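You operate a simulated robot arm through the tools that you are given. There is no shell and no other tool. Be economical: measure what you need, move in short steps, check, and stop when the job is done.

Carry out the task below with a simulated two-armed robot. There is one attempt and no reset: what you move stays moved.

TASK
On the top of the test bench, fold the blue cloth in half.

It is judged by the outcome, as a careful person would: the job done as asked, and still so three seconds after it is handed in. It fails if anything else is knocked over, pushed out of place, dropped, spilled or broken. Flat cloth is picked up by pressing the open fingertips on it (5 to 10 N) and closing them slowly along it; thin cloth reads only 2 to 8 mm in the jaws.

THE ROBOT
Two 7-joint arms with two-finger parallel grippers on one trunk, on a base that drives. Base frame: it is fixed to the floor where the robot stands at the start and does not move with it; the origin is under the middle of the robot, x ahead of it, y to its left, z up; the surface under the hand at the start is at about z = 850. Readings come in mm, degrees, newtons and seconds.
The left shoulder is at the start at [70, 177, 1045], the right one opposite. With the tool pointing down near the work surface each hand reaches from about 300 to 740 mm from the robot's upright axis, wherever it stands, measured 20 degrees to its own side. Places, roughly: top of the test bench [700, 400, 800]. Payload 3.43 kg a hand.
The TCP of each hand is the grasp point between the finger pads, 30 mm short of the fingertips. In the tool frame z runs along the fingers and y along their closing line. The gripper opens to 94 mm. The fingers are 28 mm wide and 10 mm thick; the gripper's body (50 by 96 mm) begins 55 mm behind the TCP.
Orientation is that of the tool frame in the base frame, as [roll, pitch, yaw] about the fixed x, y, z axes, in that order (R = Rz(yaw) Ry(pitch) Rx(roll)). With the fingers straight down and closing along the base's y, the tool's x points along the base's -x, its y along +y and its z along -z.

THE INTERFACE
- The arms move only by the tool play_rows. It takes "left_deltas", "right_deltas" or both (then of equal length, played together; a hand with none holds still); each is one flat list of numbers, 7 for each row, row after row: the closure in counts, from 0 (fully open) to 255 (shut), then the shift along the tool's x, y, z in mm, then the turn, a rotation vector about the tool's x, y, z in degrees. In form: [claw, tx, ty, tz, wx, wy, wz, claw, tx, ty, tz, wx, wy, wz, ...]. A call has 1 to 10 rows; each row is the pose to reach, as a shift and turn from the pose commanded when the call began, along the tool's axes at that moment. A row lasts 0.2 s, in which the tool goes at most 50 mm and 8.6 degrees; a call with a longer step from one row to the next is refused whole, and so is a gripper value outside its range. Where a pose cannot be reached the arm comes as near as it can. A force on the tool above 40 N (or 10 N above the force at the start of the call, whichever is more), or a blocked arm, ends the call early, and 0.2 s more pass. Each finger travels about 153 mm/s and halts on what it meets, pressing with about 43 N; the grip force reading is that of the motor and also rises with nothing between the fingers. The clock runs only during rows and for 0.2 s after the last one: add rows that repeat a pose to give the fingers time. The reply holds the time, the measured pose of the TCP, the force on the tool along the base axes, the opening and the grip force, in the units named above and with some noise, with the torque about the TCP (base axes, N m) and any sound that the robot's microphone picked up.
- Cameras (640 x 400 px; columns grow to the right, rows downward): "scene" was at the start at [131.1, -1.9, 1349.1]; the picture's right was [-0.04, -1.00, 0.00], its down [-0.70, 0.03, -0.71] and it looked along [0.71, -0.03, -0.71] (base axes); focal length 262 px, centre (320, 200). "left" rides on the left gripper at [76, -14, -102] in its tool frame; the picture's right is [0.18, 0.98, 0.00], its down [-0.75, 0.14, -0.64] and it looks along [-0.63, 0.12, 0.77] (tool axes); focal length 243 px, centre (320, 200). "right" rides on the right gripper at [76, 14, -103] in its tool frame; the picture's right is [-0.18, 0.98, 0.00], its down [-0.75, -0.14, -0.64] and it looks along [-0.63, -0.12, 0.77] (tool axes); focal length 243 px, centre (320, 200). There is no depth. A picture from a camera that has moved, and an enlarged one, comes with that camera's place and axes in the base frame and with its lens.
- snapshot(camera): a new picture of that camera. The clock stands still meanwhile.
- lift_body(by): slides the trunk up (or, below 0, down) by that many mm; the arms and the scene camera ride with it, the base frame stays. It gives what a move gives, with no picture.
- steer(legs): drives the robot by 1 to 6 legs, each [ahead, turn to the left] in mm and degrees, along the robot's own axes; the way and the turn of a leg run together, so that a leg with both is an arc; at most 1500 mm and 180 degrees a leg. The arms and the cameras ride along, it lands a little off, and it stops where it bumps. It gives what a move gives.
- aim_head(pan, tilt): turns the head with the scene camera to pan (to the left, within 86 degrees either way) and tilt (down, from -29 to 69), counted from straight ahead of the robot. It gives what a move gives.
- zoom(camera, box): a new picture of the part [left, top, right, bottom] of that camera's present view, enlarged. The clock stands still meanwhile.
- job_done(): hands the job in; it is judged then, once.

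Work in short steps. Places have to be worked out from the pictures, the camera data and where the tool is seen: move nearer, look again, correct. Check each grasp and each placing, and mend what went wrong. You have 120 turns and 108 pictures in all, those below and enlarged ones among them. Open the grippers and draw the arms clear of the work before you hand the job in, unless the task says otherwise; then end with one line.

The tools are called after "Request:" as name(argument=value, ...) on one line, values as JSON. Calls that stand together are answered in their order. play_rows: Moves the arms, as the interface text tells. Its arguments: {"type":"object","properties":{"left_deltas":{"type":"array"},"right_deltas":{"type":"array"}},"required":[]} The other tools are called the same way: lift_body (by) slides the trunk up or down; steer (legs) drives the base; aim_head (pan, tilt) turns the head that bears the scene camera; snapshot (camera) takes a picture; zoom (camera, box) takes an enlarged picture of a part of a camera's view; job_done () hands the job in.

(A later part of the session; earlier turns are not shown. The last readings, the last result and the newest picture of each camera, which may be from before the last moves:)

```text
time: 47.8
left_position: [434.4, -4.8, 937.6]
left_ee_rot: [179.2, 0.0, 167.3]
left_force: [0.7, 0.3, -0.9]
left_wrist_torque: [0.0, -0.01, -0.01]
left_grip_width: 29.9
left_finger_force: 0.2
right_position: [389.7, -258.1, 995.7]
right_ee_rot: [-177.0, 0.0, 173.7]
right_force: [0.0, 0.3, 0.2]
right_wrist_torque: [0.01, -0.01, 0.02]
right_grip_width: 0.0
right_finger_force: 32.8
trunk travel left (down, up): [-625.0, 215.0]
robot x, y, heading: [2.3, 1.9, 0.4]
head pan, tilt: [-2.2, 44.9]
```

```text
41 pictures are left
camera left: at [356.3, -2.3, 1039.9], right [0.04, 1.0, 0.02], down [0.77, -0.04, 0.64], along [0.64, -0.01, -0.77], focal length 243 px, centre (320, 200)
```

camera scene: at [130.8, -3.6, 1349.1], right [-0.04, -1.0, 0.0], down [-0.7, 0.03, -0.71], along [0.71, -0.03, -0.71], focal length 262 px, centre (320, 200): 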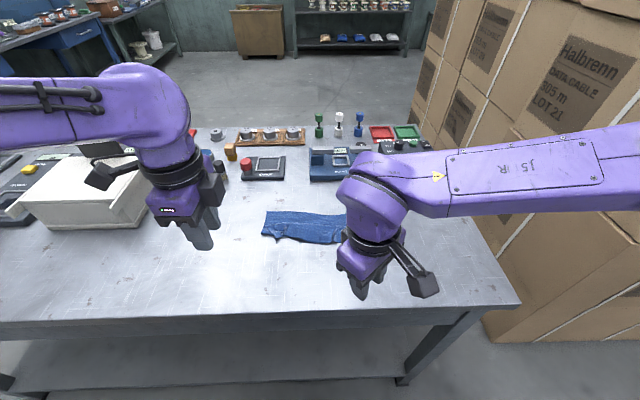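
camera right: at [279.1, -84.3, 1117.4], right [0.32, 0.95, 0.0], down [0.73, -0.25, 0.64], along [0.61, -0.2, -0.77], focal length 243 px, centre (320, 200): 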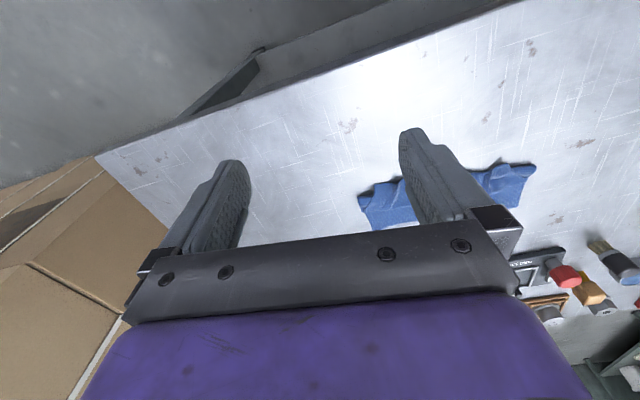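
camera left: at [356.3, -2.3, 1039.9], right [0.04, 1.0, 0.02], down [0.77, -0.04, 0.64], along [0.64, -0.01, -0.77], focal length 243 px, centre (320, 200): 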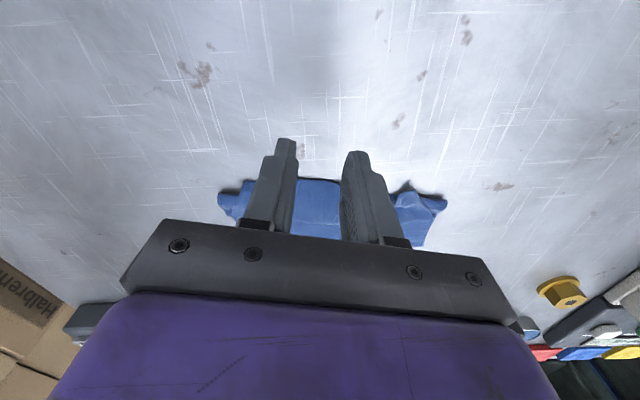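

The flap's right corner is near (483,−74). I'll pin the stack with the closed left fingers at about (530,50) and hover the right gripper over that corner. The fingers will overlap the flap by only about 9 mm.

Request:
play_rows(left_deltas=[255, -27, 25, 0, 0, 0, 0, 255, -54, 50, 0, 0, 0, 0, 255, -81.5, 74.8, 0, 0, 0, 0, 255, -81.5, 74.8, 20, 0, 0, 0, 255, -81.5, 74.8, 40, 0, 0, 0, 255, -81.5, 74.8, 40, 0, 0, 0, 255, -81.5, 74.8, 40, 0, 0, 0, 255, -81.5, 74.8, 40, 0, 0, 0, 255, -81.5, 74.8, 40, 0, 0, 0, 255, -81.5, 74.8, 40, 0, 0, 0], right_deltas=[220, 0, 0, 0, -3, 0, 0, 201, -11, 36, 0, -3, 0, 0, 201, -22, 72, 0, -3, 0, 0, 201, -33, 108, 0, -3, 0, 0, 201, -44, 144, 0, -3, 0, 0, 201, -55, 180, 0, -3, 0, 0, 201, -65, 214.5, 0, -3, 0, 0, 201, -65, 214.5, 40, -3, 0, 0, 201, -65, 214.5, 80, -3, 0, 0, 201, -65, 214.5, 80, -3, 0, 0])

Request:
zoom(camera="right", box=[200, 70, 500, 250])

Request:
zoom(camera="scene", box=[235, 165, 385, 260])

```text
time: 50.0
left_position: [532.3, 50.8, 899.2]
left_ee_rot: [179.2, -0.2, 167.2]
left_force: [0.2, 0.1, 0.0]
left_wrist_torque: [-0.01, 0.03, 0.0]
left_grip_width: 0.0
left_finger_force: 33.3
right_position: [475.9, -56.4, 904.9]
right_ee_rot: [-179.9, 0.1, 173.6]
right_force: [0.0, 1.1, -0.3]
right_wrist_torque: [0.0, 0.0, -0.02]
right_grip_width: 19.8
right_finger_force: 0.0
trunk travel left (down, up): [-625.0, 215.0]
robot x, y, heading: [1.0, -0.0, -0.2]
head pan, tilt: [-2.2, 44.9]
```

```text
2.13 times, centred on (350, 160) of right
camera zoom: at [402.9, -33.8, 1006.2], right [0.29, 0.96, 0.0], down [0.73, -0.22, 0.64], along [0.61, -0.19, -0.77], focal length 518 px, centre (256, 285)
```

zoom: 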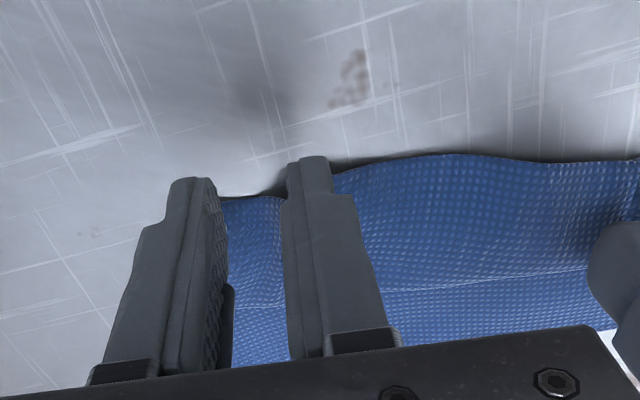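

```text
4.21 times, centred on (310, 212) of scene
camera zoom: at [130.7, -1.7, 1349.1], right [-0.04, -1.0, 0.0], down [-0.7, 0.03, -0.71], along [0.71, -0.03, -0.71], focal length 1102 px, centre (362, 147)
```

zoom: 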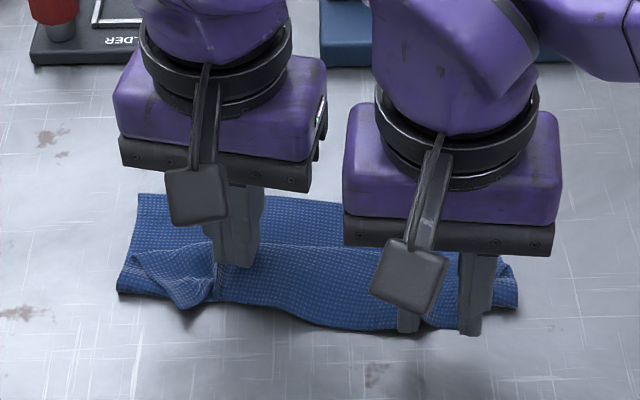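

The right fingers overlap the flap by only about 6 mm and the outer finger is half off the corner. I'll shift 5 mm inward and 3 mm forward, lower to contact, and press the pin hand down gently.

Request:
play_rows(left_deltas=[255, 0, 0, 6, 0, 0, 0, 255, 0, 0, 10, 0, 0, 0, 255, 0, 0, 12, 0, 0, 0, 255, 0, 0, 13.5, 0, 0, 0, 255, 0, 0, 14.5, 0, 0, 0, 255, 0, 0, 14.5, 0, 0, 0], right_deltas=[201, -3, 5, 0, 0, 0, 0, 201, -3, 5, 10, 0, 0, 0, 201, -3, 5, 18, 0, 0, 0, 201, -3, 5, 21, 0, 0, 0, 201, -3, 5, 23, 0, 0, 0, 201, -3, 5, 23, 0, 0, 0])

```text
time: 51.4
left_position: [532.1, 51.3, 884.2]
left_ee_rot: [179.0, 0.0, 167.1]
left_force: [-1.6, 0.1, 0.3]
left_wrist_torque: [0.02, -0.02, 0.01]
left_grip_width: 0.1
left_finger_force: 32.7
right_position: [480.6, -52.4, 880.8]
right_ee_rot: [-179.9, 0.1, 173.6]
right_force: [1.3, -0.1, 8.0]
right_wrist_torque: [0.03, -0.14, -0.02]
right_grip_width: 20.0
right_finger_force: 0.1
trunk travel left (down, up): [-625.0, 215.0]
robot x, y, heading: [-0.0, 2.6, -0.1]
head pan, tilt: [-2.2, 44.9]
```

The right hand presses at 8 N, but the left pin isn't in contact yet. I'll close the right slowly while lowering the pin another 2 mm.

Request:
play_rows(left_deltas=[255, 0, 0, 1, 0, 0, 0, 255, 0, 0, 1.5, 0, 0, 0, 255, 0, 0, 2, 0, 0, 0, 255, 0, 0, 2, 0, 0, 0, 255, 0, 0, 2, 0, 0, 0, 255, 0, 0, 2, 0, 0, 0, 255, 0, 0, 2, 0, 0, 0, 255, 0, 0, 2, 0, 0, 0, 255, 0, 0, 2, 0, 0, 0], right_deltas=[208, 0, 0, 0, 0, 0, 0, 215, 0, 0, 0, 0, 0, 0, 222, 0, 0, 0, 0, 0, 0, 229, 0, 0, 0, 0, 0, 0, 236, 0, 0, 0, 0, 0, 0, 243, 0, 0, 0, 0, 0, 0, 250, 0, 0, 0, 0, 0, 0, 255, 0, 0, 0, 0, 0, 0, 255, 0, 0, 0, 0, 0, 0])

Request:
zoom(camera="right", box=[200, 70, 500, 250])

```text
time: 53.4
left_position: [529.3, 51.9, 882.1]
left_ee_rot: [179.1, 0.0, 167.1]
left_force: [1.1, -2.7, 9.3]
left_wrist_torque: [-0.09, -0.05, -0.03]
left_grip_width: 0.3
left_finger_force: 33.2
right_position: [479.9, -51.9, 881.3]
right_ee_rot: [-179.8, 0.1, 173.6]
right_force: [1.1, 1.5, 8.1]
right_wrist_torque: [0.03, -0.07, 0.0]
right_grip_width: 1.6
right_finger_force: 36.3
trunk travel left (down, up): [-625.0, 215.0]
robot x, y, heading: [0.4, -0.3, 0.1]
head pan, tilt: [-2.2, 44.9]
```

```text
2.13 times, centred on (350, 160) of right
camera zoom: at [405.8, -29.9, 983.7], right [0.29, 0.96, 0.0], down [0.73, -0.22, 0.64], along [0.62, -0.19, -0.77], focal length 518 px, centre (256, 285)
```

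zoom: 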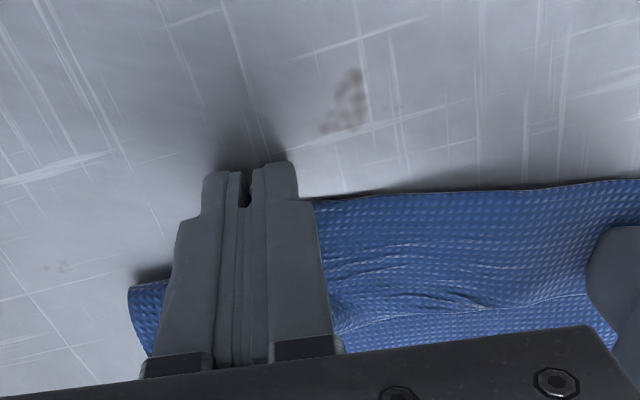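

The right hand holds a small strip (1.6 mm in the jaws) and the pin presses at 9 N. I'll flip the right end of the flap up, over and forward to the far edge.

Request:
play_rows(right_deltas=[255, -3, 0, -20, 0, 0, 0, 255, -12, 0, -40, 0, 0, 0, 255, -29.6, 0, -52, 0, 3, 0, 255, -49, 0, -52, 0, 6, 0, 255, -65.7, 0, -43, 0, 9, 0, 255, -76, 0, -30, 0, 10, 0, 255, -83, 0, -17, 0, 10, 0, 255, -85, 0, -8, 0, 10, 0, 255, -85, 0, -8, 0, 10, 0])

Request:
zoom(camera="right", box=[200, 50, 500, 250])

Request:
zoom(camera="scene", box=[235, 165, 385, 260])

```text
time: 55.4
left_position: [529.1, 52.6, 882.5]
left_ee_rot: [179.2, 0.1, 167.1]
left_force: [5.1, -6.0, 14.7]
left_wrist_torque: [-0.25, -0.07, 0.12]
left_grip_width: 0.1
left_finger_force: 33.5
right_position: [564.5, -61.6, 888.7]
right_ee_rot: [-179.9, -9.9, 173.6]
right_force: [-4.6, 6.6, 0.3]
right_wrist_torque: [0.25, 0.15, 0.1]
right_grip_width: 1.8
right_finger_force: 36.4
trunk travel left (down, up): [-625.0, 215.0]
robot x, y, heading: [3.8, 0.0, 0.1]
head pan, tilt: [-2.2, 44.9]
```

```text
2.00 times, centred on (350, 150) of right
camera zoom: at [509.6, -41.7, 1003.1], right [0.29, 0.96, -0.03], down [0.83, -0.23, 0.5], along [0.47, -0.17, -0.86], focal length 485 px, centre (260, 300)
```

zoom: 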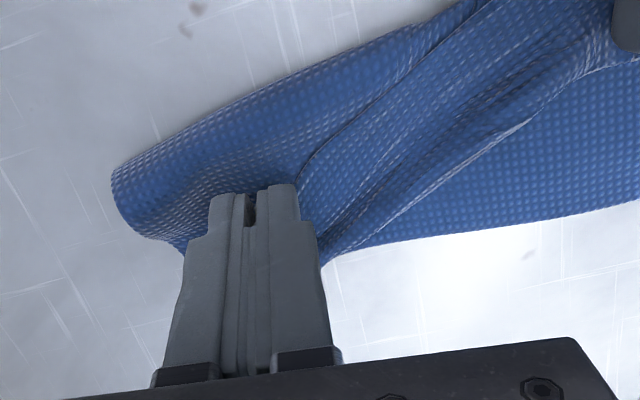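

```text
4.21 times, centred on (310, 212) of scene
camera zoom: at [129.2, -1.9, 1349.3], right [-0.04, -1.0, 0.0], down [-0.7, 0.03, -0.71], along [0.71, -0.03, -0.7], focal length 1102 px, centre (362, 147)
```

zoom: 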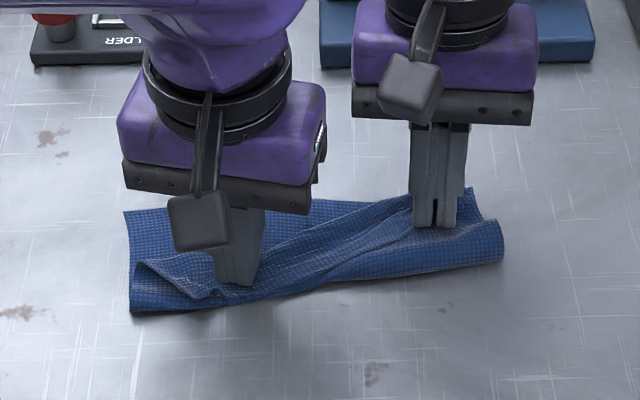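

The right end is flipped properly, but it was pulled too far: the fold line there moved forward to about 529. I'll back up along the arc so it lies out again, then set it down about 16 mm shorter.

Request:
play_rows(right_deltas=[255, 13.7, 0, -19.9, 0, 0, 0, 255, 36.9, 0, -36.2, 0, 0, 0, 255, 61.8, 0, -33.8, 0, 0, 0, 255, 72.9, 0, -21.7, 0, 0, 0, 255, 72.9, 0, -21.7, 0, 0, 0, 255, 61.1, 0, -29.8, 0, 0, 0, 255, 43.9, 0, -29.8, 0, 0, 0, 255, 29.8, 0, -19.1, 0, 0, 0, 255, 20.5, 0, -6.5, 0, 0, 0, 255, 15.8, 0, 2.8, 0, 0, 0])

Request:
zoom(camera="scene", box=[235, 165, 385, 260])

Request:
zoom(camera="right", box=[200, 50, 500, 250])

```text
time: 57.6
left_position: [529.7, 51.3, 882.6]
left_ee_rot: [179.1, 0.0, 167.2]
left_force: [0.8, -0.7, 15.1]
left_wrist_torque: [0.0, 0.05, 0.03]
left_grip_width: 0.0
left_finger_force: 33.1
right_position: [548.5, -61.0, 889.2]
right_ee_rot: [-179.8, -9.9, 173.7]
right_force: [-0.7, 0.3, 0.8]
right_wrist_torque: [-0.01, 0.03, 0.0]
right_grip_width: 1.6
right_finger_force: 36.7
trunk travel left (down, up): [-625.0, 215.0]
robot x, y, heading: [-0.0, -0.0, -0.3]
head pan, tilt: [-2.2, 44.9]
```

```text
4.21 times, centred on (310, 212) of scene
camera zoom: at [129.1, -2.0, 1349.3], right [-0.04, -1.0, 0.0], down [-0.7, 0.03, -0.71], along [0.71, -0.03, -0.7], focal length 1102 px, centre (362, 147)
```

zoom: 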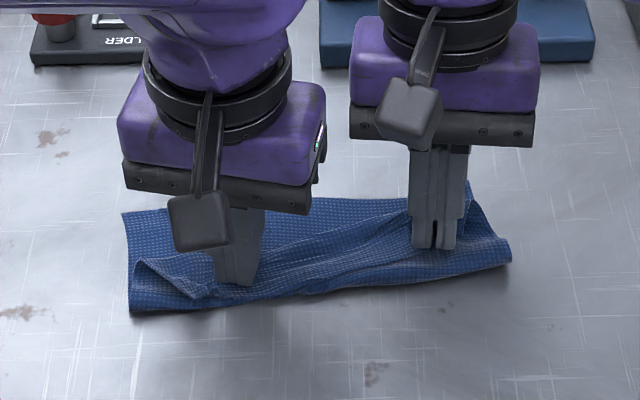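

```text
2.00 times, centred on (350, 150) of right
camera zoom: at [493.1, -40.0, 1003.3], right [0.29, 0.96, -0.03], down [0.83, -0.23, 0.5], along [0.47, -0.17, -0.86], focal length 485 px, centre (260, 300)
```

zoom: 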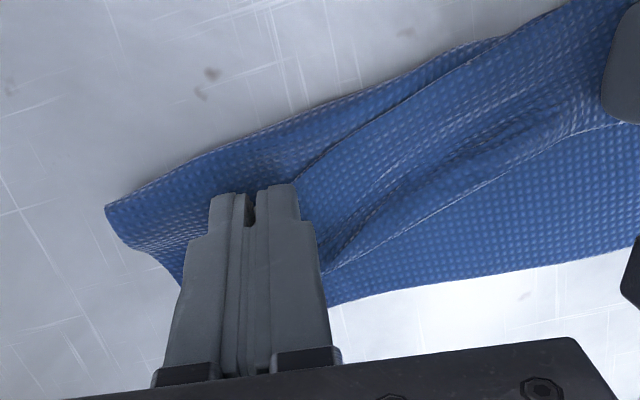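

The right hand stays in place as an anchor. I'll lift the pin hand and move it back toward the left flap corner for a view.

Request:
play_rows(left_deltas=[255, 0, 0, -15, 0, 0, 0, 201, 5, 10, -30, 0, 0, 0, 201, 20, 20, -35, 0, 0, -2, 201, 40, 25, -35, 0, 0, -4, 201, 60, 25, -35, 0, 0, -5, 201, 60, 25, -35, 0, 0, -5])

Request:
zoom(camera="left", box=[180, 50, 480, 250])

Request:
zoom(camera="scene", box=[235, 165, 385, 260])

```text
time: 59.0
left_position: [478.5, 89.3, 917.4]
left_ee_rot: [179.2, 0.0, 172.1]
left_force: [0.5, -0.5, 0.0]
left_wrist_torque: [0.0, -0.01, -0.02]
left_grip_width: 19.9
left_finger_force: 0.0
right_position: [549.2, -60.9, 888.1]
right_ee_rot: [-179.9, -9.9, 173.6]
right_force: [0.9, 0.1, 0.3]
right_wrist_torque: [-0.02, -0.01, 0.02]
right_grip_width: 1.6
right_finger_force: 36.1
trunk travel left (down, up): [-625.0, 215.0]
robot x, y, heading: [-0.3, -0.1, -0.2]
head pan, tilt: [-2.2, 44.9]
```

```text
2.00 times, centred on (330, 150) of left
camera zoom: at [400.1, 84.4, 1019.8], right [-0.05, 1.0, 0.01], down [0.76, 0.03, 0.64], along [0.64, 0.04, -0.77], focal length 485 px, centre (300, 300)
```

zoom: 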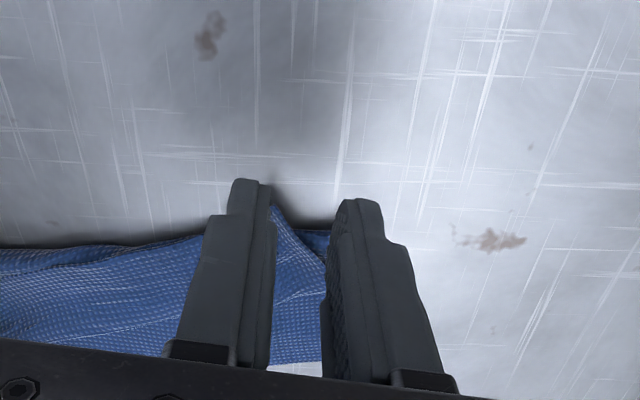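

```text
4.21 times, centred on (310, 212) of scene
camera zoom: at [131.8, -2.0, 1349.0], right [-0.04, -1.0, 0.0], down [-0.71, 0.03, -0.71], along [0.71, -0.03, -0.71], focal length 1102 px, centre (362, 147)
```

zoom: 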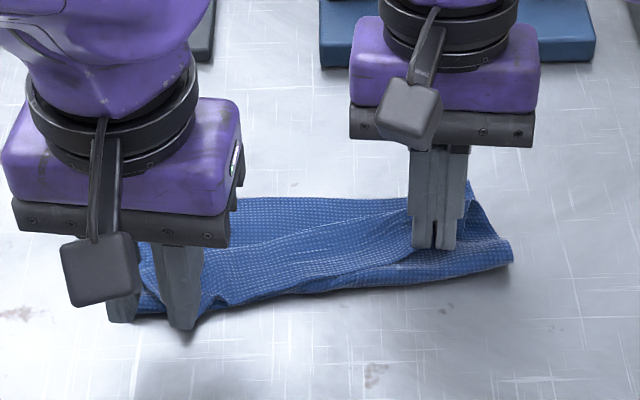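

The left flap corner is at about (490,81). I'll shift the left gripper to about (486,66) and lower it for another look.

Request:
play_rows(left_deltas=[201, -10, -21.8, 0, 1, 0, 0, 201, -10, -21.8, 14, 1, 0, 0, 201, -10, -21.8, 28, 1, 0, 0, 201, -10, -21.8, 28, 1, 0, 0])

Request:
zoom(camera="left", box=[180, 50, 480, 250])

```text
time: 60.0
left_position: [485.0, 67.2, 888.1]
left_ee_rot: [-179.9, 0.1, 172.1]
left_force: [-0.7, 0.6, -0.5]
left_wrist_torque: [0.01, -0.01, 0.03]
left_grip_width: 20.0
left_finger_force: 0.1
right_position: [548.5, -61.3, 887.9]
right_ee_rot: [-179.9, -10.1, 173.6]
right_force: [0.3, 0.3, 0.7]
right_wrist_torque: [0.02, 0.04, -0.03]
right_grip_width: 1.6
right_finger_force: 36.8
trunk travel left (down, up): [-625.0, 215.0]
robot x, y, heading: [0.8, 1.9, -0.0]
head pan, tilt: [-2.2, 44.9]
```

```text
2.00 times, centred on (330, 150) of left
camera zoom: at [406.9, 63.7, 991.3], right [-0.05, 1.0, 0.0], down [0.77, 0.04, 0.64], along [0.64, 0.03, -0.77], focal length 485 px, centre (300, 300)
```

zoom: 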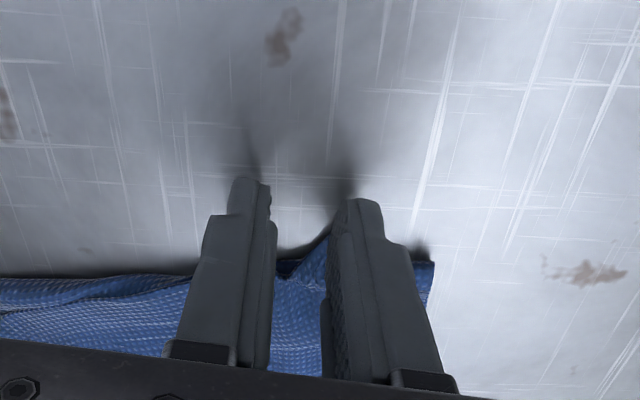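

The edge lies at x ≈ 491–503 here, so I'll move 9 mm forward and 3 mm inward, then press down.

Request:
play_rows(left_deltas=[201, -9, -3, 0, 0, 0, 0, 201, -9, -3, 4, 0, 0, 0, 201, -9, -3, 6, 0, 0, 0, 201, -9, -3, 7.5, 0, 0, 0, 201, -9, -3, 7.5, 0, 0, 0])

Request:
zoom(camera="left", box=[180, 50, 480, 250])

```text
time: 61.2
left_position: [493.8, 62.6, 882.2]
left_ee_rot: [-179.9, 0.1, 172.1]
left_force: [0.7, 0.0, 11.2]
left_wrist_torque: [0.15, -0.21, -0.01]
left_grip_width: 20.2
left_finger_force: 0.4
right_position: [548.2, -60.7, 888.3]
right_ee_rot: [-179.9, -9.9, 173.6]
right_force: [0.3, -0.1, -0.3]
right_wrist_torque: [-0.03, -0.02, 0.03]
right_grip_width: 1.4
right_finger_force: 36.4
trunk travel left (down, up): [-625.0, 215.0]
robot x, y, heading: [-1.3, 0.5, 0.3]
head pan, tilt: [-2.2, 44.9]
```

```text
2.00 times, centred on (330, 150) of left
camera zoom: at [414.7, 59.2, 985.1], right [-0.05, 1.0, 0.0], down [0.76, 0.04, 0.64], along [0.64, 0.03, -0.77], focal length 485 px, centre (300, 300)
```

zoom: 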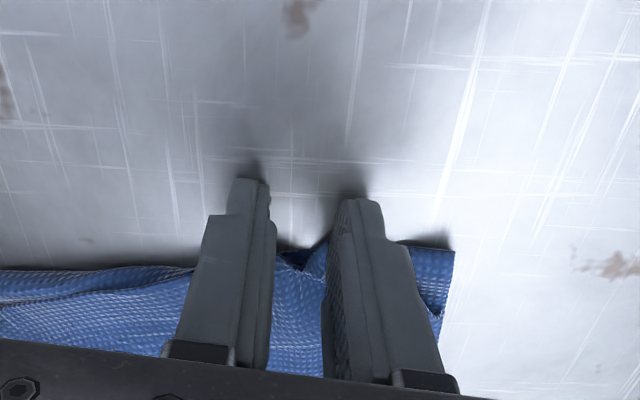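

Contact is at 11 N, so I'll close the left gripper slowly.

Request:
play_rows(left_deltas=[208, 0, 0, -0.3, 0, 0, 0, 215, 0, 0, -0.3, 0, 0, 0, 222, 0, 0, -0.3, 0, 0, 0, 229, 0, 0, -0.3, 0, 0, 0, 236, 0, 0, -0.3, 0, 0, 0, 243, 0, 0, -0.3, 0, 0, 0, 250, 0, 0, -0.3, 0, 0, 0, 255, 0, 0, -0.3, 0, 0, 0, 255, 0, 0, -0.3, 0, 0, 0])

Request:
play_rows(left_deltas=[255, 0, 0, -10, 0, 0, 0, 255, 0, 0, -25, 0, 0, 0, 255, -3, 0, -40, 0, 0, 0, 255, -3, 0, -40, 0, 0, 0])

Request:
zoom(camera="left", box=[100, 50, 480, 250])

Request:
zoom(camera="scene", box=[235, 165, 385, 260])

```text
time: 63.2
left_position: [494.0, 63.2, 881.3]
left_ee_rot: [-179.9, 0.1, 172.1]
left_force: [-0.2, 0.4, 9.4]
left_wrist_torque: [0.07, -0.12, -0.03]
left_grip_width: 0.2
left_finger_force: 33.0
right_position: [548.5, -60.9, 889.3]
right_ee_rot: [-180.0, -9.9, 173.6]
right_force: [-0.5, 0.1, 0.2]
right_wrist_torque: [-0.01, 0.07, -0.03]
right_grip_width: 1.6
right_finger_force: 36.4
trunk travel left (down, up): [-625.0, 215.0]
robot x, y, heading: [5.0, 2.0, 0.2]
head pan, tilt: [-2.2, 44.9]
```

```text
time: 64.2
left_position: [497.1, 61.2, 922.4]
left_ee_rot: [-180.0, 0.0, 172.1]
left_force: [0.5, 0.5, -0.4]
left_wrist_torque: [-0.01, -0.01, 0.01]
left_grip_width: 0.3
left_finger_force: 33.0
right_position: [549.9, -60.9, 886.9]
right_ee_rot: [-179.9, -10.1, 173.6]
right_force: [-0.1, -0.8, -0.1]
right_wrist_torque: [-0.01, 0.0, -0.01]
right_grip_width: 1.9
right_finger_force: 36.5
trunk travel left (down, up): [-625.0, 215.0]
robot x, y, heading: [-0.5, 2.0, -0.0]
head pan, tilt: [-2.2, 44.9]
```

```text
1.68 times, centred on (290, 150) of left
camera zoom: at [418.4, 59.0, 1025.0], right [-0.05, 1.0, 0.0], down [0.77, 0.04, 0.64], along [0.64, 0.03, -0.77], focal length 409 px, centre (370, 284)
```

zoom: 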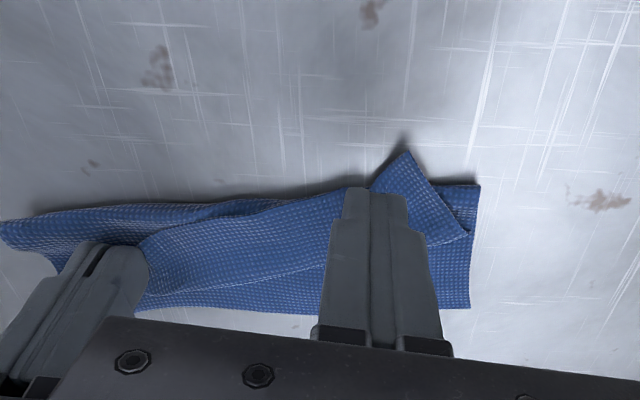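

```text
4.21 times, centred on (310, 212) of scene
camera zoom: at [131.1, -2.0, 1349.0], right [-0.04, -1.0, 0.0], down [-0.7, 0.03, -0.71], along [0.71, -0.03, -0.71], focal length 1102 px, centre (362, 147)
```

zoom: 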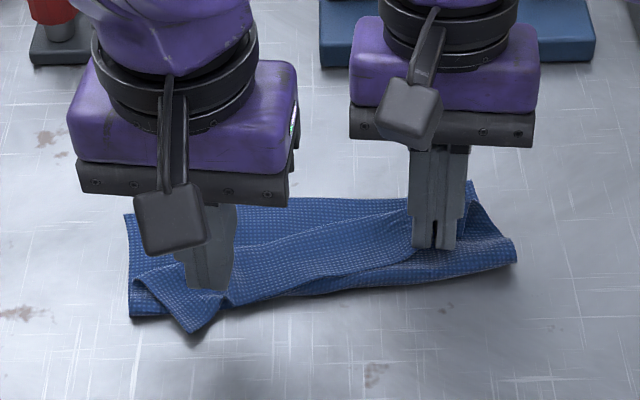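

That pinch missed at 0.2 mm, but the corner is now clear: a triangle with its tip at (483,76). I'll grip there, with the hand centred at about (487,78) and a 16 mm opening.

Request:
play_rows(left_deltas=[211, 12, 15.3, 0, 0, 0, 0, 211, 12, 15.3, 20, 0, 0, 0, 211, 12, 15.3, 34, 0, 0, 0, 211, 12, 15.3, 39, 0, 0, 0, 211, 12, 15.3, 40.7, 0, 0, 0, 211, 12, 15.3, 40.7, 0, 0, 0])

Request:
zoom(camera="left", box=[180, 50, 480, 250])

```text
time: 65.6
left_position: [486.1, 78.4, 881.2]
left_ee_rot: [-180.0, 0.1, 172.1]
left_force: [0.8, 0.2, 7.2]
left_wrist_torque: [0.04, -0.11, 0.06]
left_grip_width: 16.5
left_finger_force: 0.4
right_position: [547.8, -59.8, 888.4]
right_ee_rot: [-179.9, -10.0, 173.6]
right_force: [-0.9, 0.0, 0.0]
right_wrist_torque: [0.0, 0.0, 0.01]
right_grip_width: 1.4
right_finger_force: 36.1
trunk travel left (down, up): [-625.0, 215.0]
robot x, y, heading: [1.0, 2.4, 0.1]
head pan, tilt: [-2.2, 44.9]
```

```text
2.00 times, centred on (330, 150) of left
camera zoom: at [408.1, 75.6, 984.7], right [-0.05, 1.0, 0.0], down [0.77, 0.04, 0.64], along [0.64, 0.03, -0.77], focal length 485 px, centre (300, 300)
```

zoom: 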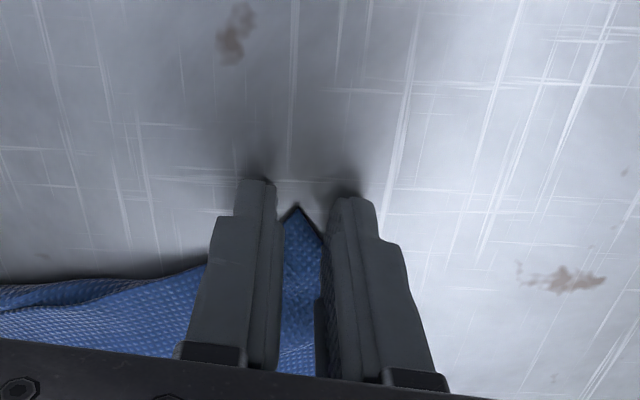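

The corner sits centred between the fingers and the hand presses at 7 N, so I'll close slowly.

Request:
play_rows(left_deltas=[217, 0, 0, 0.2, 0, 0, 0, 222, 0, 0, 0.2, 0, 0, 0, 227, 0, 0, 0.2, 0, 0, 0, 232, 0, 0, 0.2, 0, 0, 0, 237, 0, 0, 0.2, 0, 0, 0, 242, 0, 0, 0.2, 0, 0, 0, 247, 0, 0, 0.2, 0, 0, 0, 255, 0, 0, 0.2, 0, 0, 0, 255, 0, 0, 0.2, 0, 0, 0])

```text
time: 67.6
left_position: [485.4, 79.5, 881.3]
left_ee_rot: [-179.9, 0.0, 172.0]
left_force: [0.5, 0.3, 13.2]
left_wrist_torque: [0.02, -0.2, 0.0]
left_grip_width: 0.1
left_finger_force: 33.2
right_position: [548.3, -61.1, 889.7]
right_ee_rot: [-179.9, -9.8, 173.6]
right_force: [-0.2, 0.7, -0.8]
right_wrist_torque: [-0.01, 0.01, -0.03]
right_grip_width: 1.5
right_finger_force: 36.3
trunk travel left (down, up): [-625.0, 215.0]
robot x, y, heading: [-1.8, -1.1, -0.1]
head pan, tilt: [-2.2, 44.9]
```

That missed again at 0.1 mm, because too little cloth was under the fingers. I'll reopen wider, move 9 mm deeper onto the flap and press again.

Request:
play_rows(left_deltas=[240, 0, 0, -8, 0, 0, 0, 184, 0, 0, -12, 0, 0, 0, 184, -9, 0, -12, 0, 0, 0, 184, -9, 0, -6, 0, 0, 0, 184, -9, 0, -2, 0, 0, 0, 184, -9, 0, 0, 0, 0, 0, 184, -9, 0, 0, 0, 0, 0])

Request:
zoom(camera="left", box=[180, 50, 480, 250])

```text
time: 69.2
left_position: [495.7, 77.6, 883.3]
left_ee_rot: [-179.9, 0.2, 172.1]
left_force: [1.6, 1.4, 14.5]
left_wrist_torque: [0.31, -0.24, 0.03]
left_grip_width: 26.6
left_finger_force: 0.1
right_position: [548.6, -59.7, 889.1]
right_ee_rot: [-179.9, -9.9, 173.6]
right_force: [-0.2, -0.5, 0.6]
right_wrist_torque: [-0.02, 0.0, 0.01]
right_grip_width: 1.5
right_finger_force: 36.6
trunk travel left (down, up): [-625.0, 215.0]
robot x, y, heading: [0.7, -2.0, 0.0]
head pan, tilt: [-2.2, 44.9]
```

```text
2.00 times, centred on (330, 150) of left
camera zoom: at [417.0, 74.7, 985.3], right [-0.05, 1.0, 0.0], down [0.76, 0.04, 0.64], along [0.64, 0.03, -0.76], focal length 485 px, centre (300, 300)
```

zoom: 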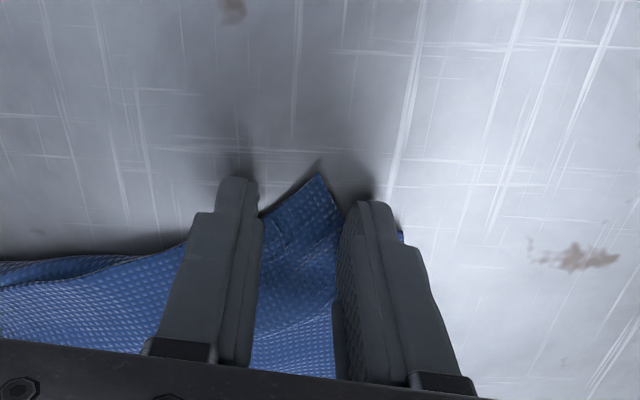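

Both fingers are now well on the flap at 14 N. I'll ease the pressure slightly and close.

Request:
play_rows(left_deltas=[194, 0, 0, -0.4, 0, 0, 0, 203, 0, 0, -0.4, 0, 0, 0, 212, 0, 0, -0.4, 0, 0, 0, 221, 0, 0, -0.4, 0, 0, 0, 230, 0, 0, -0.4, 0, 0, 0, 238, 0, 0, -0.4, 0, 0, 0, 246, 0, 0, -0.4, 0, 0, 0, 255, 0, 0, -0.4, 0, 0, 0, 255, 0, 0, -0.4, 0, 0, 0])

Request:
zoom(camera="left", box=[180, 50, 480, 250])

```text
time: 71.2
left_position: [494.7, 77.0, 883.2]
left_ee_rot: [-179.9, 0.3, 172.2]
left_force: [1.8, 1.1, 20.3]
left_wrist_torque: [0.16, -0.3, 0.03]
left_grip_width: 1.9
left_finger_force: 37.1
right_position: [548.2, -61.1, 888.2]
right_ee_rot: [-179.9, -9.9, 173.6]
right_force: [-0.2, -0.1, 0.2]
right_wrist_torque: [0.0, 0.01, -0.01]
right_grip_width: 1.6
right_finger_force: 36.3
trunk travel left (down, up): [-625.0, 215.0]
robot x, y, heading: [1.6, 0.2, 0.2]
head pan, tilt: [-2.2, 44.9]
```

```text
2.00 times, centred on (330, 150) of left
camera zoom: at [416.1, 74.8, 985.3], right [-0.05, 1.0, 0.0], down [0.76, 0.04, 0.64], along [0.64, 0.03, -0.77], focal length 485 px, centre (300, 300)
```

zoom: 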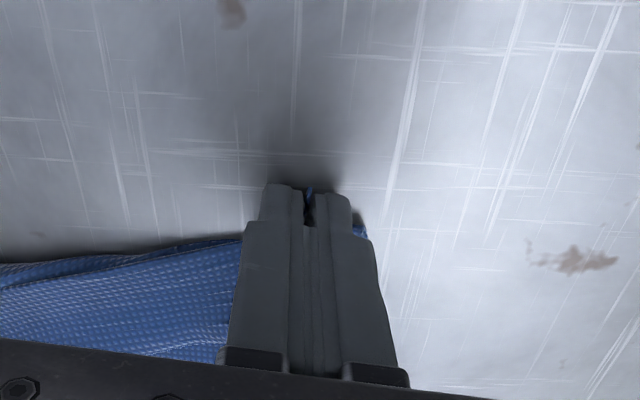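

The left grip is good at 1.9 mm. The far-left corner is at about (580,127), so I'll carry the left flap corner up, over and outward toward it while the right hand holds its end.

Request:
play_rows(left_deltas=[255, -3, 3, -20, 0, 0, 0, 255, -10, 8, -40, 0, 0, 0, 255, -23.6, 15, -52, 0, 3, 0, 255, -37, 22, -50, 0, 6, 0, 255, -47.7, 28, -40, 0, 9, 0, 255, -54.2, 32, -27, 0, 10, 0, 255, -57.2, 34.7, -15, 0, 10, 0, 255, -58.2, 34.7, -9, 0, 10, 0, 255, -58.2, 34.7, -9, 0, 10, 0])

Request:
zoom(camera="left", box=[100, 30, 480, 250])

Request:
zoom(camera="scene", box=[235, 165, 385, 260])

```text
time: 73.2
left_position: [559.1, 103.3, 889.3]
left_ee_rot: [-179.8, -10.0, 172.1]
left_force: [0.5, -15.9, -0.4]
left_wrist_torque: [-0.55, -0.01, 0.07]
left_grip_width: 2.0
left_finger_force: 36.6
right_position: [548.4, -59.6, 889.1]
right_ee_rot: [-179.9, -10.0, 173.7]
right_force: [0.1, 15.7, -0.4]
right_wrist_torque: [0.52, 0.01, 0.11]
right_grip_width: 1.6
right_finger_force: 36.6
trunk travel left (down, up): [-625.0, 215.0]
robot x, y, heading: [0.5, 2.0, -0.2]
head pan, tilt: [-2.2, 44.9]
```

```text
1.68 times, centred on (290, 140) of left
camera zoom: at [498.9, 98.4, 1004.8], right [-0.04, 1.0, 0.03], down [0.86, 0.02, 0.5], along [0.5, 0.05, -0.86], focal length 409 px, centre (370, 301)
```

zoom: 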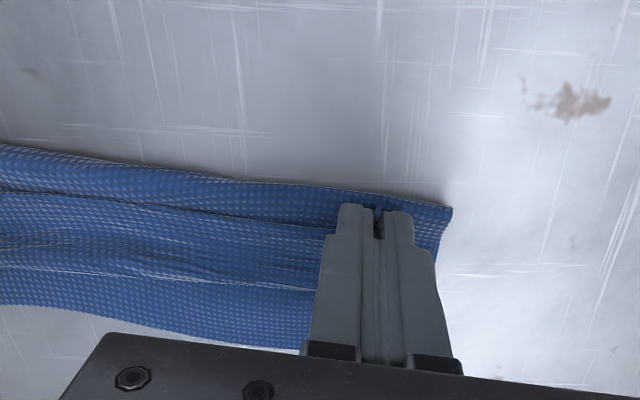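

```text
4.21 times, centred on (310, 212) of scene
camera zoom: at [131.0, -1.9, 1349.1], right [-0.04, -1.0, 0.0], down [-0.7, 0.03, -0.71], along [0.71, -0.03, -0.71], focal length 1102 px, centre (362, 147)
```

zoom: 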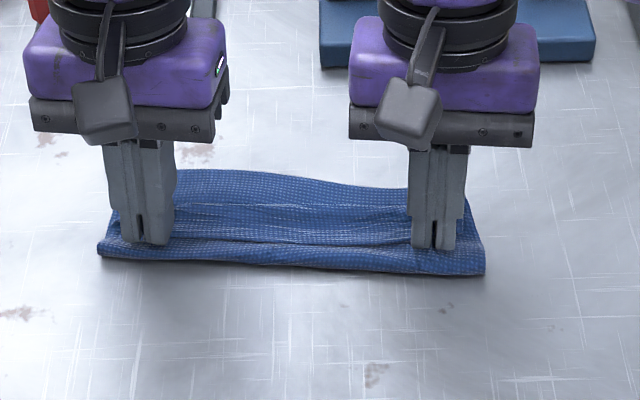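

The tension shows the flap is still folded back in the middle, and an edge-first fold will always leave that curl. A cleaner method is to lay the cloth flat again, pinch it at both ends of its middle line, lift so the two halves hang together, and lay it down doubled. First I'll unfold it by carrying both held corners back toward the robot.

Request:
play_rows(left_deltas=[255, 4.4, -3, -24.6, 0, 0, 0, 255, 17.6, -4, -47.7, 0, 0, 0, 255, 38.9, -4, -59.1, 0, 0, 0, 255, 56.6, -4, -56, 0, 0, 0, 255, 74.4, -4, -47.8, 0, 0, 0, 255, 85.6, -4, -30.6, 0, 0, 0, 255, 91.1, -4, -9.3, 0, 0, 0, 255, 92.3, -4, 12.3, 0, 0, 0, 255, 90.9, -3, 20.1, 0, 0, 0, 255, 102.7, -2, 22.2, 0, 0, 0], right_deltas=[255, 4.4, 0, -24.6, 0, 0, 0, 255, 20.5, 0, -47.2, 0, 0, 0, 255, 45.8, 0, -57.9, 0, 0, 0, 255, 69.4, 0, -53.7, 0, 0, 0, 255, 92.2, 0, -44.7, 0, 0, 0, 255, 106.3, 0, -26.9, 0, 0, 0, 255, 114.7, 0, -5.1, 0, 0, 0, 255, 116.9, 0, 16.6, 0, 0, 0, 255, 115.5, 0, 24.4, 0, 0, 0, 255, 127.3, 0, 26.5, 0, 0, 0])

Request:
zoom(camera="scene", box=[225, 165, 395, 275])

```text
time: 75.4
left_position: [451.8, 117.1, 886.1]
left_ee_rot: [-180.0, -9.9, 172.0]
left_force: [-2.2, -13.5, 0.5]
left_wrist_torque: [-0.41, 0.02, -0.02]
left_grip_width: 1.8
left_finger_force: 36.9
right_position: [420.3, -45.5, 884.8]
right_ee_rot: [179.9, -9.9, 173.7]
right_force: [2.3, 13.0, 0.9]
right_wrist_torque: [0.4, -0.06, 0.06]
right_grip_width: 1.6
right_finger_force: 37.0
trunk travel left (down, up): [-625.0, 215.0]
robot x, y, heading: [-2.7, -0.9, -0.1]
head pan, tilt: [-2.2, 44.9]
```

```text
3.64 times, centred on (310, 220) of scene
camera zoom: at [129.5, -1.8, 1349.2], right [-0.04, -1.0, 0.0], down [-0.7, 0.03, -0.71], along [0.71, -0.03, -0.7], focal length 952 px, centre (356, 127)
```

zoom: 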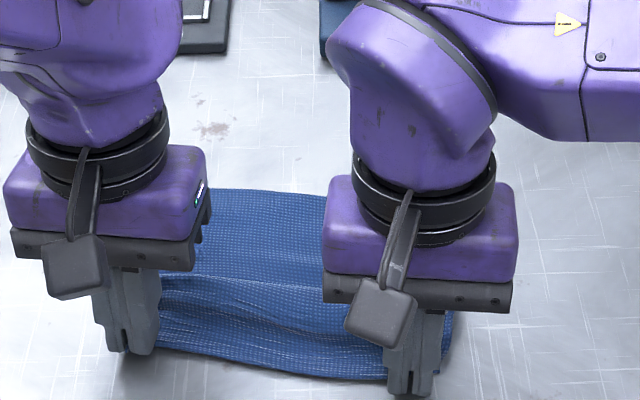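

The cloth is spread flat again. I'll open the grippers at table level to spread the gathers, then lift away, level the hands and look.

Request:
play_rows(left_deltas=[255, 0, 0, 3, 0, 0, 0, 225, 0, 0, 3, 0, 0, 0, 200, 0, 0, 3, 0, 0, 0, 174, 0, 0, 3, 0, 0, 0, 174, 2, 0, -12, 0, 0, 0, 120, 10, 0, -40, 0, -4, 0, 60, 20, 20, -75, 0, -8, 0, 0, 25, 60, -100, 0, -10, 0, 0, 25, 100, -105, 0, -10, 0, 0, 25, 100, -105, 0, -10, 0], right_deltas=[255, 0, 0, 3, 0, 0, 0, 225, 0, 0, 3, 0, 0, 0, 200, 0, 0, 3, 0, 0, 0, 174, 0, 0, 3, 0, 0, 0, 174, 2, 0, -12, 0, 0, 0, 120, 0, 0, -40, 0, -4, 0, 60, -5, -30, -75, 0, -8, 0, 0, -10, -75, -95, 0, -10, 0, 0, -10, -120, -105, 0, -10, 0, 0, -10, -160, -105, 0, -10, 0])

Request:
snapshot(camera="scene")

Request:
zoom(camera="scene", box=[225, 165, 395, 275])

```text
time: 77.6
left_position: [459.5, 213.8, 994.1]
left_ee_rot: [-179.9, 0.0, 172.1]
left_force: [0.4, 0.0, 0.6]
left_wrist_torque: [0.0, -0.02, 0.0]
left_grip_width: 93.9
left_finger_force: 0.1
right_position: [428.8, -210.2, 986.8]
right_ee_rot: [179.9, 0.0, 173.8]
right_force: [-0.1, 0.2, -0.2]
right_wrist_torque: [0.05, 0.01, 0.01]
right_grip_width: 94.1
right_finger_force: 0.0
trunk travel left (down, up): [-625.0, 215.0]
robot x, y, heading: [2.0, 1.8, 0.2]
head pan, tilt: [-2.2, 44.9]
```

```text
21 pictures are left
camera scene: at [130.3, -4.7, 1349.1], right [-0.04, -1.0, 0.0], down [-0.7, 0.03, -0.71], along [0.71, -0.03, -0.7], focal length 262 px, centre (320, 200)
```

scene: 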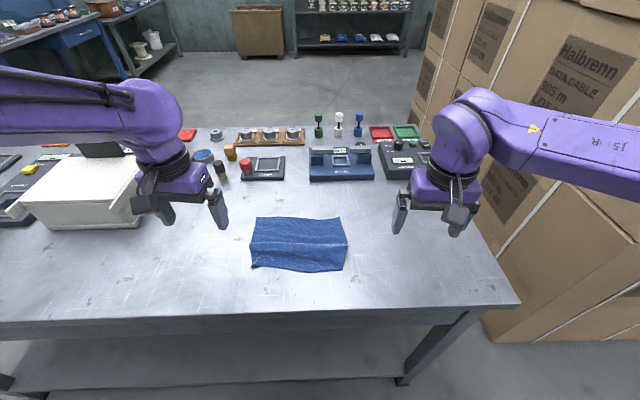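

```text
3.64 times, centred on (310, 220) of scene
camera zoom: at [130.3, -4.7, 1349.1], right [-0.04, -1.0, 0.0], down [-0.7, 0.03, -0.71], along [0.71, -0.03, -0.7], focal length 952 px, centre (356, 127)
```

zoom: 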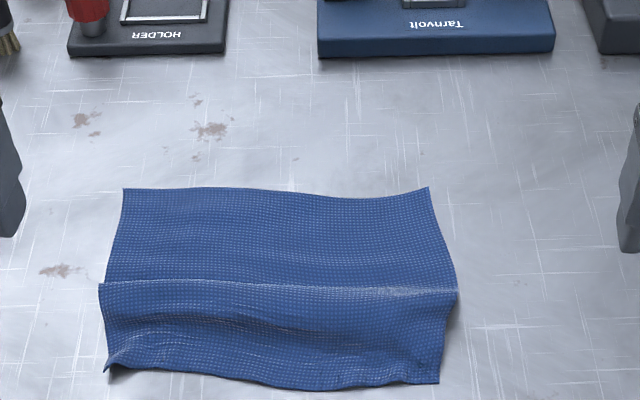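

The cloth is nearly flat with a ridge close to its middle. Taking 82–84 mm in from the far edge, the midline runs from about (494,142) to (486,−75). I'll turn both hands about 85° the same way so they close along the fold direction, and see whether the right wrist allows it.

Request:
play_rows(left_deltas=[0, 0, 0, 0, 0, 0, 8.4, 0, 0, 0, 0, 0, 0, 16.8, 0, 0, 0, 0, 0, 0, 25.2, 0, 0, 0, 0, 0, 0, 33.6, 60, 0, 0, 0, 0, 0, 42, 120, 0, 0, 0, 0, 0, 50.4, 160, 0, 0, 0, 0, 0, 58.8, 160, 0, 0, 0, 0, 0, 67.2, 160, 0, 0, 0, 0, 0, 75.6, 160, 0, 0, 0, 0, 0, 84], right_deltas=[0, 0, 0, 0, 0, 0, 8.6, 0, 0, 0, 0, 0, 0, 17.2, 0, 0, 0, 0, 0, 0, 25.8, 0, 0, 0, 0, 0, 0, 34.4, 60, 0, 0, 0, 0, 0, 43, 120, 0, 0, 0, 0, 0, 51.6, 160, 0, 0, 0, 0, 0, 60.2, 160, 0, 0, 0, 0, 0, 68.8, 160, 0, 0, 0, 0, 0, 77.4, 160, 0, 0, 0, 0, 0, 86])

```text
time: 79.8
left_position: [460.4, 216.3, 993.8]
left_ee_rot: [-180.0, 0.3, 88.0]
left_force: [0.3, 0.0, 0.0]
left_wrist_torque: [-0.03, -0.02, 0.0]
left_grip_width: 35.2
left_finger_force: 0.2
right_position: [430.9, -207.7, 985.3]
right_ee_rot: [-180.0, 0.1, 87.5]
right_force: [1.1, -0.7, 0.4]
right_wrist_torque: [0.02, 0.01, 0.03]
right_grip_width: 35.3
right_finger_force: 0.0
trunk travel left (down, up): [-625.0, 215.0]
robot x, y, heading: [-0.5, -0.3, -0.2]
head pan, tilt: [-2.2, 44.9]
```

Both hands turned. Now I'll hover them over the ends of the midline, left at (494,124) and right at (486,−58).

Request:
play_rows(left_deltas=[160, -18, 7, 0, 0, 0, 0, 160, -36, 15, 0, 0, 0, 0, 160, -55, 22, 0, 0, 0, 0, 160, -73, 29, 0, 0, 0, 0, 160, -91, 36.8, 0, 0, 0, 0, 160, -91, 36.8, 30, 0, 0, 0, 160, -91, 36.8, 60, 0, 0, 0, 160, -91, 36.8, 88, 0, 0, 0, 160, -91, 36.8, 88, 0, 0, 0], right_deltas=[160, 30, 10, 0, 0, 0, 0, 160, 60, 19, 0, 0, 0, 0, 160, 91, 29, 0, 0, 0, 0, 160, 121, 39, 0, 0, 0, 0, 160, 151.5, 48.4, 0, 0, 0, 0, 160, 151.5, 48.4, 30, 0, 0, 0, 160, 151.5, 48.4, 60, 0, 0, 0, 160, 151.5, 48.4, 80, 0, 0, 0, 160, 151.5, 48.4, 80, 0, 0, 0])

Request:
snapshot(camera="left")

Request:
snapshot(camera="right")

```text
time: 81.8
left_position: [495.6, 125.1, 906.0]
left_ee_rot: [-180.0, 0.2, 88.0]
left_force: [-0.5, 0.9, 0.2]
left_wrist_torque: [0.02, -0.03, 0.0]
left_grip_width: 35.3
left_finger_force: 0.2
right_position: [484.4, -59.6, 905.3]
right_ee_rot: [180.0, 0.0, 87.6]
right_force: [0.1, 0.5, -0.2]
right_wrist_torque: [0.02, -0.01, -0.05]
right_grip_width: 34.9
right_finger_force: 0.0
trunk travel left (down, up): [-625.0, 215.0]
robot x, y, heading: [-3.7, 1.1, 0.2]
head pan, tilt: [-2.2, 44.9]
```

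```text
19 pictures are left
camera left: at [483.1, 202.4, 1008.8], right [0.99, 0.15, 0.0], down [0.12, -0.76, 0.64], along [0.1, -0.64, -0.77], focal length 243 px, centre (320, 200)
```

left: 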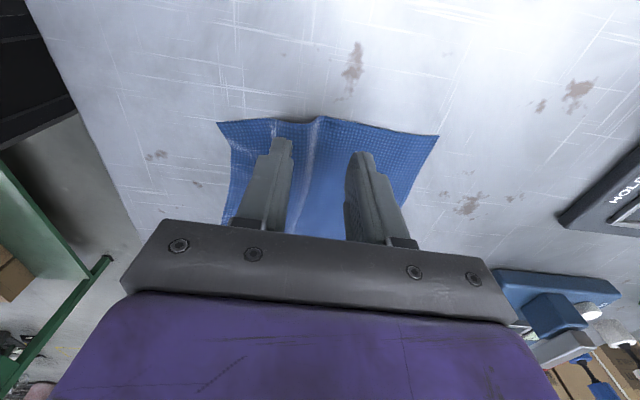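

```text
18 pictures are left
camera right: at [502.2, 16.8, 1008.2], right [0.97, -0.22, 0.0], down [-0.17, -0.75, 0.64], along [-0.14, -0.63, -0.77], focal length 243 px, centre (320, 200)
```

right: 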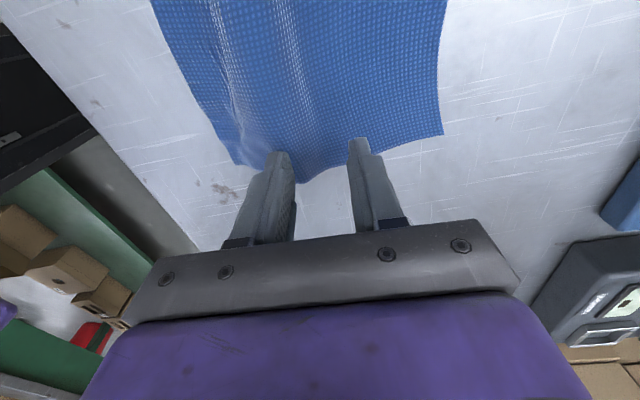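

Both hands straddle the midline, with about 82 mm to the far edge on each side. I'll move the right hand 6 mm outward and lower both to contact.

Request:
play_rows(left_deltas=[160, 0, 0, 12, 0, 0, 0, 160, 0, 0, 20, 0, 0, 0, 160, 0, 0, 23.5, 0, 0, 0, 160, 0, 0, 24.7, 0, 0, 0, 160, 0, 0, 24.7, 0, 0, 0], right_deltas=[160, -6, 0, 12, 0, 0, 0, 160, -6, 0, 20, 0, 0, 0, 160, -6, 0, 23, 0, 0, 0, 160, -6, 0, 24.2, 0, 0, 0, 160, -6, 0, 24.2, 0, 0, 0])

```text
time: 83.0
left_position: [495.2, 123.8, 881.6]
left_ee_rot: [179.9, 0.1, 88.1]
left_force: [1.0, 1.0, 7.7]
left_wrist_torque: [0.07, 0.03, -0.01]
left_grip_width: 34.9
left_finger_force: 0.1
right_position: [485.3, -64.2, 882.3]
right_ee_rot: [180.0, 0.1, 87.7]
right_force: [-0.2, -0.1, 0.2]
right_wrist_torque: [-0.02, 0.0, 0.02]
right_grip_width: 35.0
right_finger_force: 0.0
trunk travel left (down, up): [-625.0, 215.0]
robot x, y, heading: [4.2, 0.0, 0.1]
head pan, tilt: [-2.2, 44.9]
```

The left hand is at 7.7 N and the right isn't touching yet. I'll lower the right about 1.5 mm more.

Request:
play_rows(right_deltas=[160, 0, 0, 0.8, 0, 0, 0, 160, 0, 0, 1.5, 0, 0, 0, 160, 0, 0, 1.5, 0, 0, 0])

```text
time: 83.8
left_position: [495.8, 123.2, 882.0]
left_ee_rot: [-180.0, 0.2, 88.1]
left_force: [1.8, 0.3, 6.9]
left_wrist_torque: [0.06, 0.01, 0.0]
left_grip_width: 34.8
left_finger_force: 0.1
right_position: [483.5, -65.0, 882.8]
right_ee_rot: [179.8, 0.1, 87.6]
right_force: [1.1, -0.4, 6.2]
right_wrist_torque: [-0.04, -0.01, 0.0]
right_grip_width: 35.0
right_finger_force: 0.0
trunk travel left (down, up): [-625.0, 215.0]
robot x, y, heading: [-0.4, 2.1, -0.1]
head pan, tilt: [-2.2, 44.9]
```

Both hands press at 6–7 N, so I'll close slowly together.

Request:
play_rows(left_deltas=[172, 0, 0, 0, 0, 0, 0, 183, 0, 0, 0, 0, 0, 0, 194, 0, 0, 0, 0, 0, 0, 205, 0, 0, 0, 0, 0, 0, 216, 0, 0, 0, 0, 0, 0, 226, 0, 0, 0, 0, 0, 0, 236, 0, 0, 0, 0, 0, 0, 246, 0, 0, 0, 0, 0, 0, 255, 0, 0, 0, 0, 0, 0, 255, 0, 0, 0, 0, 0, 0], right_deltas=[172, 0, 0, 0.2, 0, 0, 0, 183, 0, 0, 0.2, 0, 0, 0, 194, 0, 0, 0.2, 0, 0, 0, 205, 0, 0, 0.2, 0, 0, 0, 216, 0, 0, 0.2, 0, 0, 0, 226, 0, 0, 0.2, 0, 0, 0, 236, 0, 0, 0.2, 0, 0, 0, 246, 0, 0, 0.2, 0, 0, 0, 255, 0, 0, 0.2, 0, 0, 0, 255, 0, 0, 0.2, 0, 0, 0])

Request:
snapshot(camera="left")

Request:
snapshot(camera="right")

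```text
time: 86.0
left_position: [493.9, 124.0, 880.5]
left_ee_rot: [179.8, 0.1, 88.1]
left_force: [-1.2, -1.5, 4.4]
left_wrist_torque: [-0.04, 0.01, 0.0]
left_grip_width: 3.2
left_finger_force: 37.8
right_position: [482.5, -63.8, 882.2]
right_ee_rot: [179.9, 0.1, 87.6]
right_force: [0.0, 1.1, 12.7]
right_wrist_torque: [-0.06, 0.01, -0.01]
right_grip_width: 2.8
right_finger_force: 37.5
trunk travel left (down, up): [-625.0, 215.0]
robot x, y, heading: [-0.1, 0.2, 0.1]
head pan, tilt: [-2.2, 44.9]
```

```text
17 pictures are left
camera left: at [480.9, 201.6, 984.8], right [0.99, 0.15, 0.0], down [0.12, -0.76, 0.64], along [0.1, -0.64, -0.77], focal length 243 px, centre (320, 200)
```

left: 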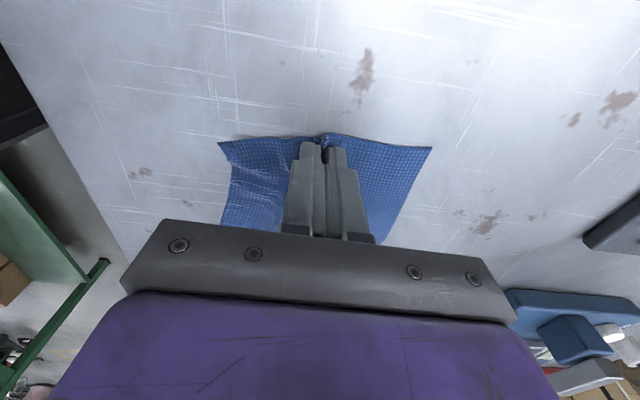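

```text
16 pictures are left
camera right: at [501.1, 11.1, 983.8], right [0.97, -0.22, 0.0], down [-0.17, -0.75, 0.64], along [-0.14, -0.63, -0.77], focal length 243 px, centre (320, 200)
```

right: 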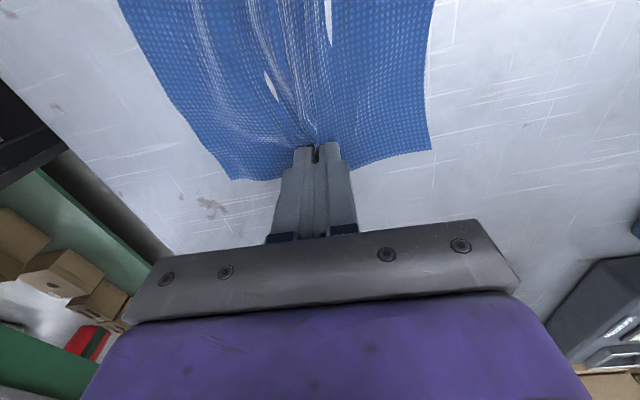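

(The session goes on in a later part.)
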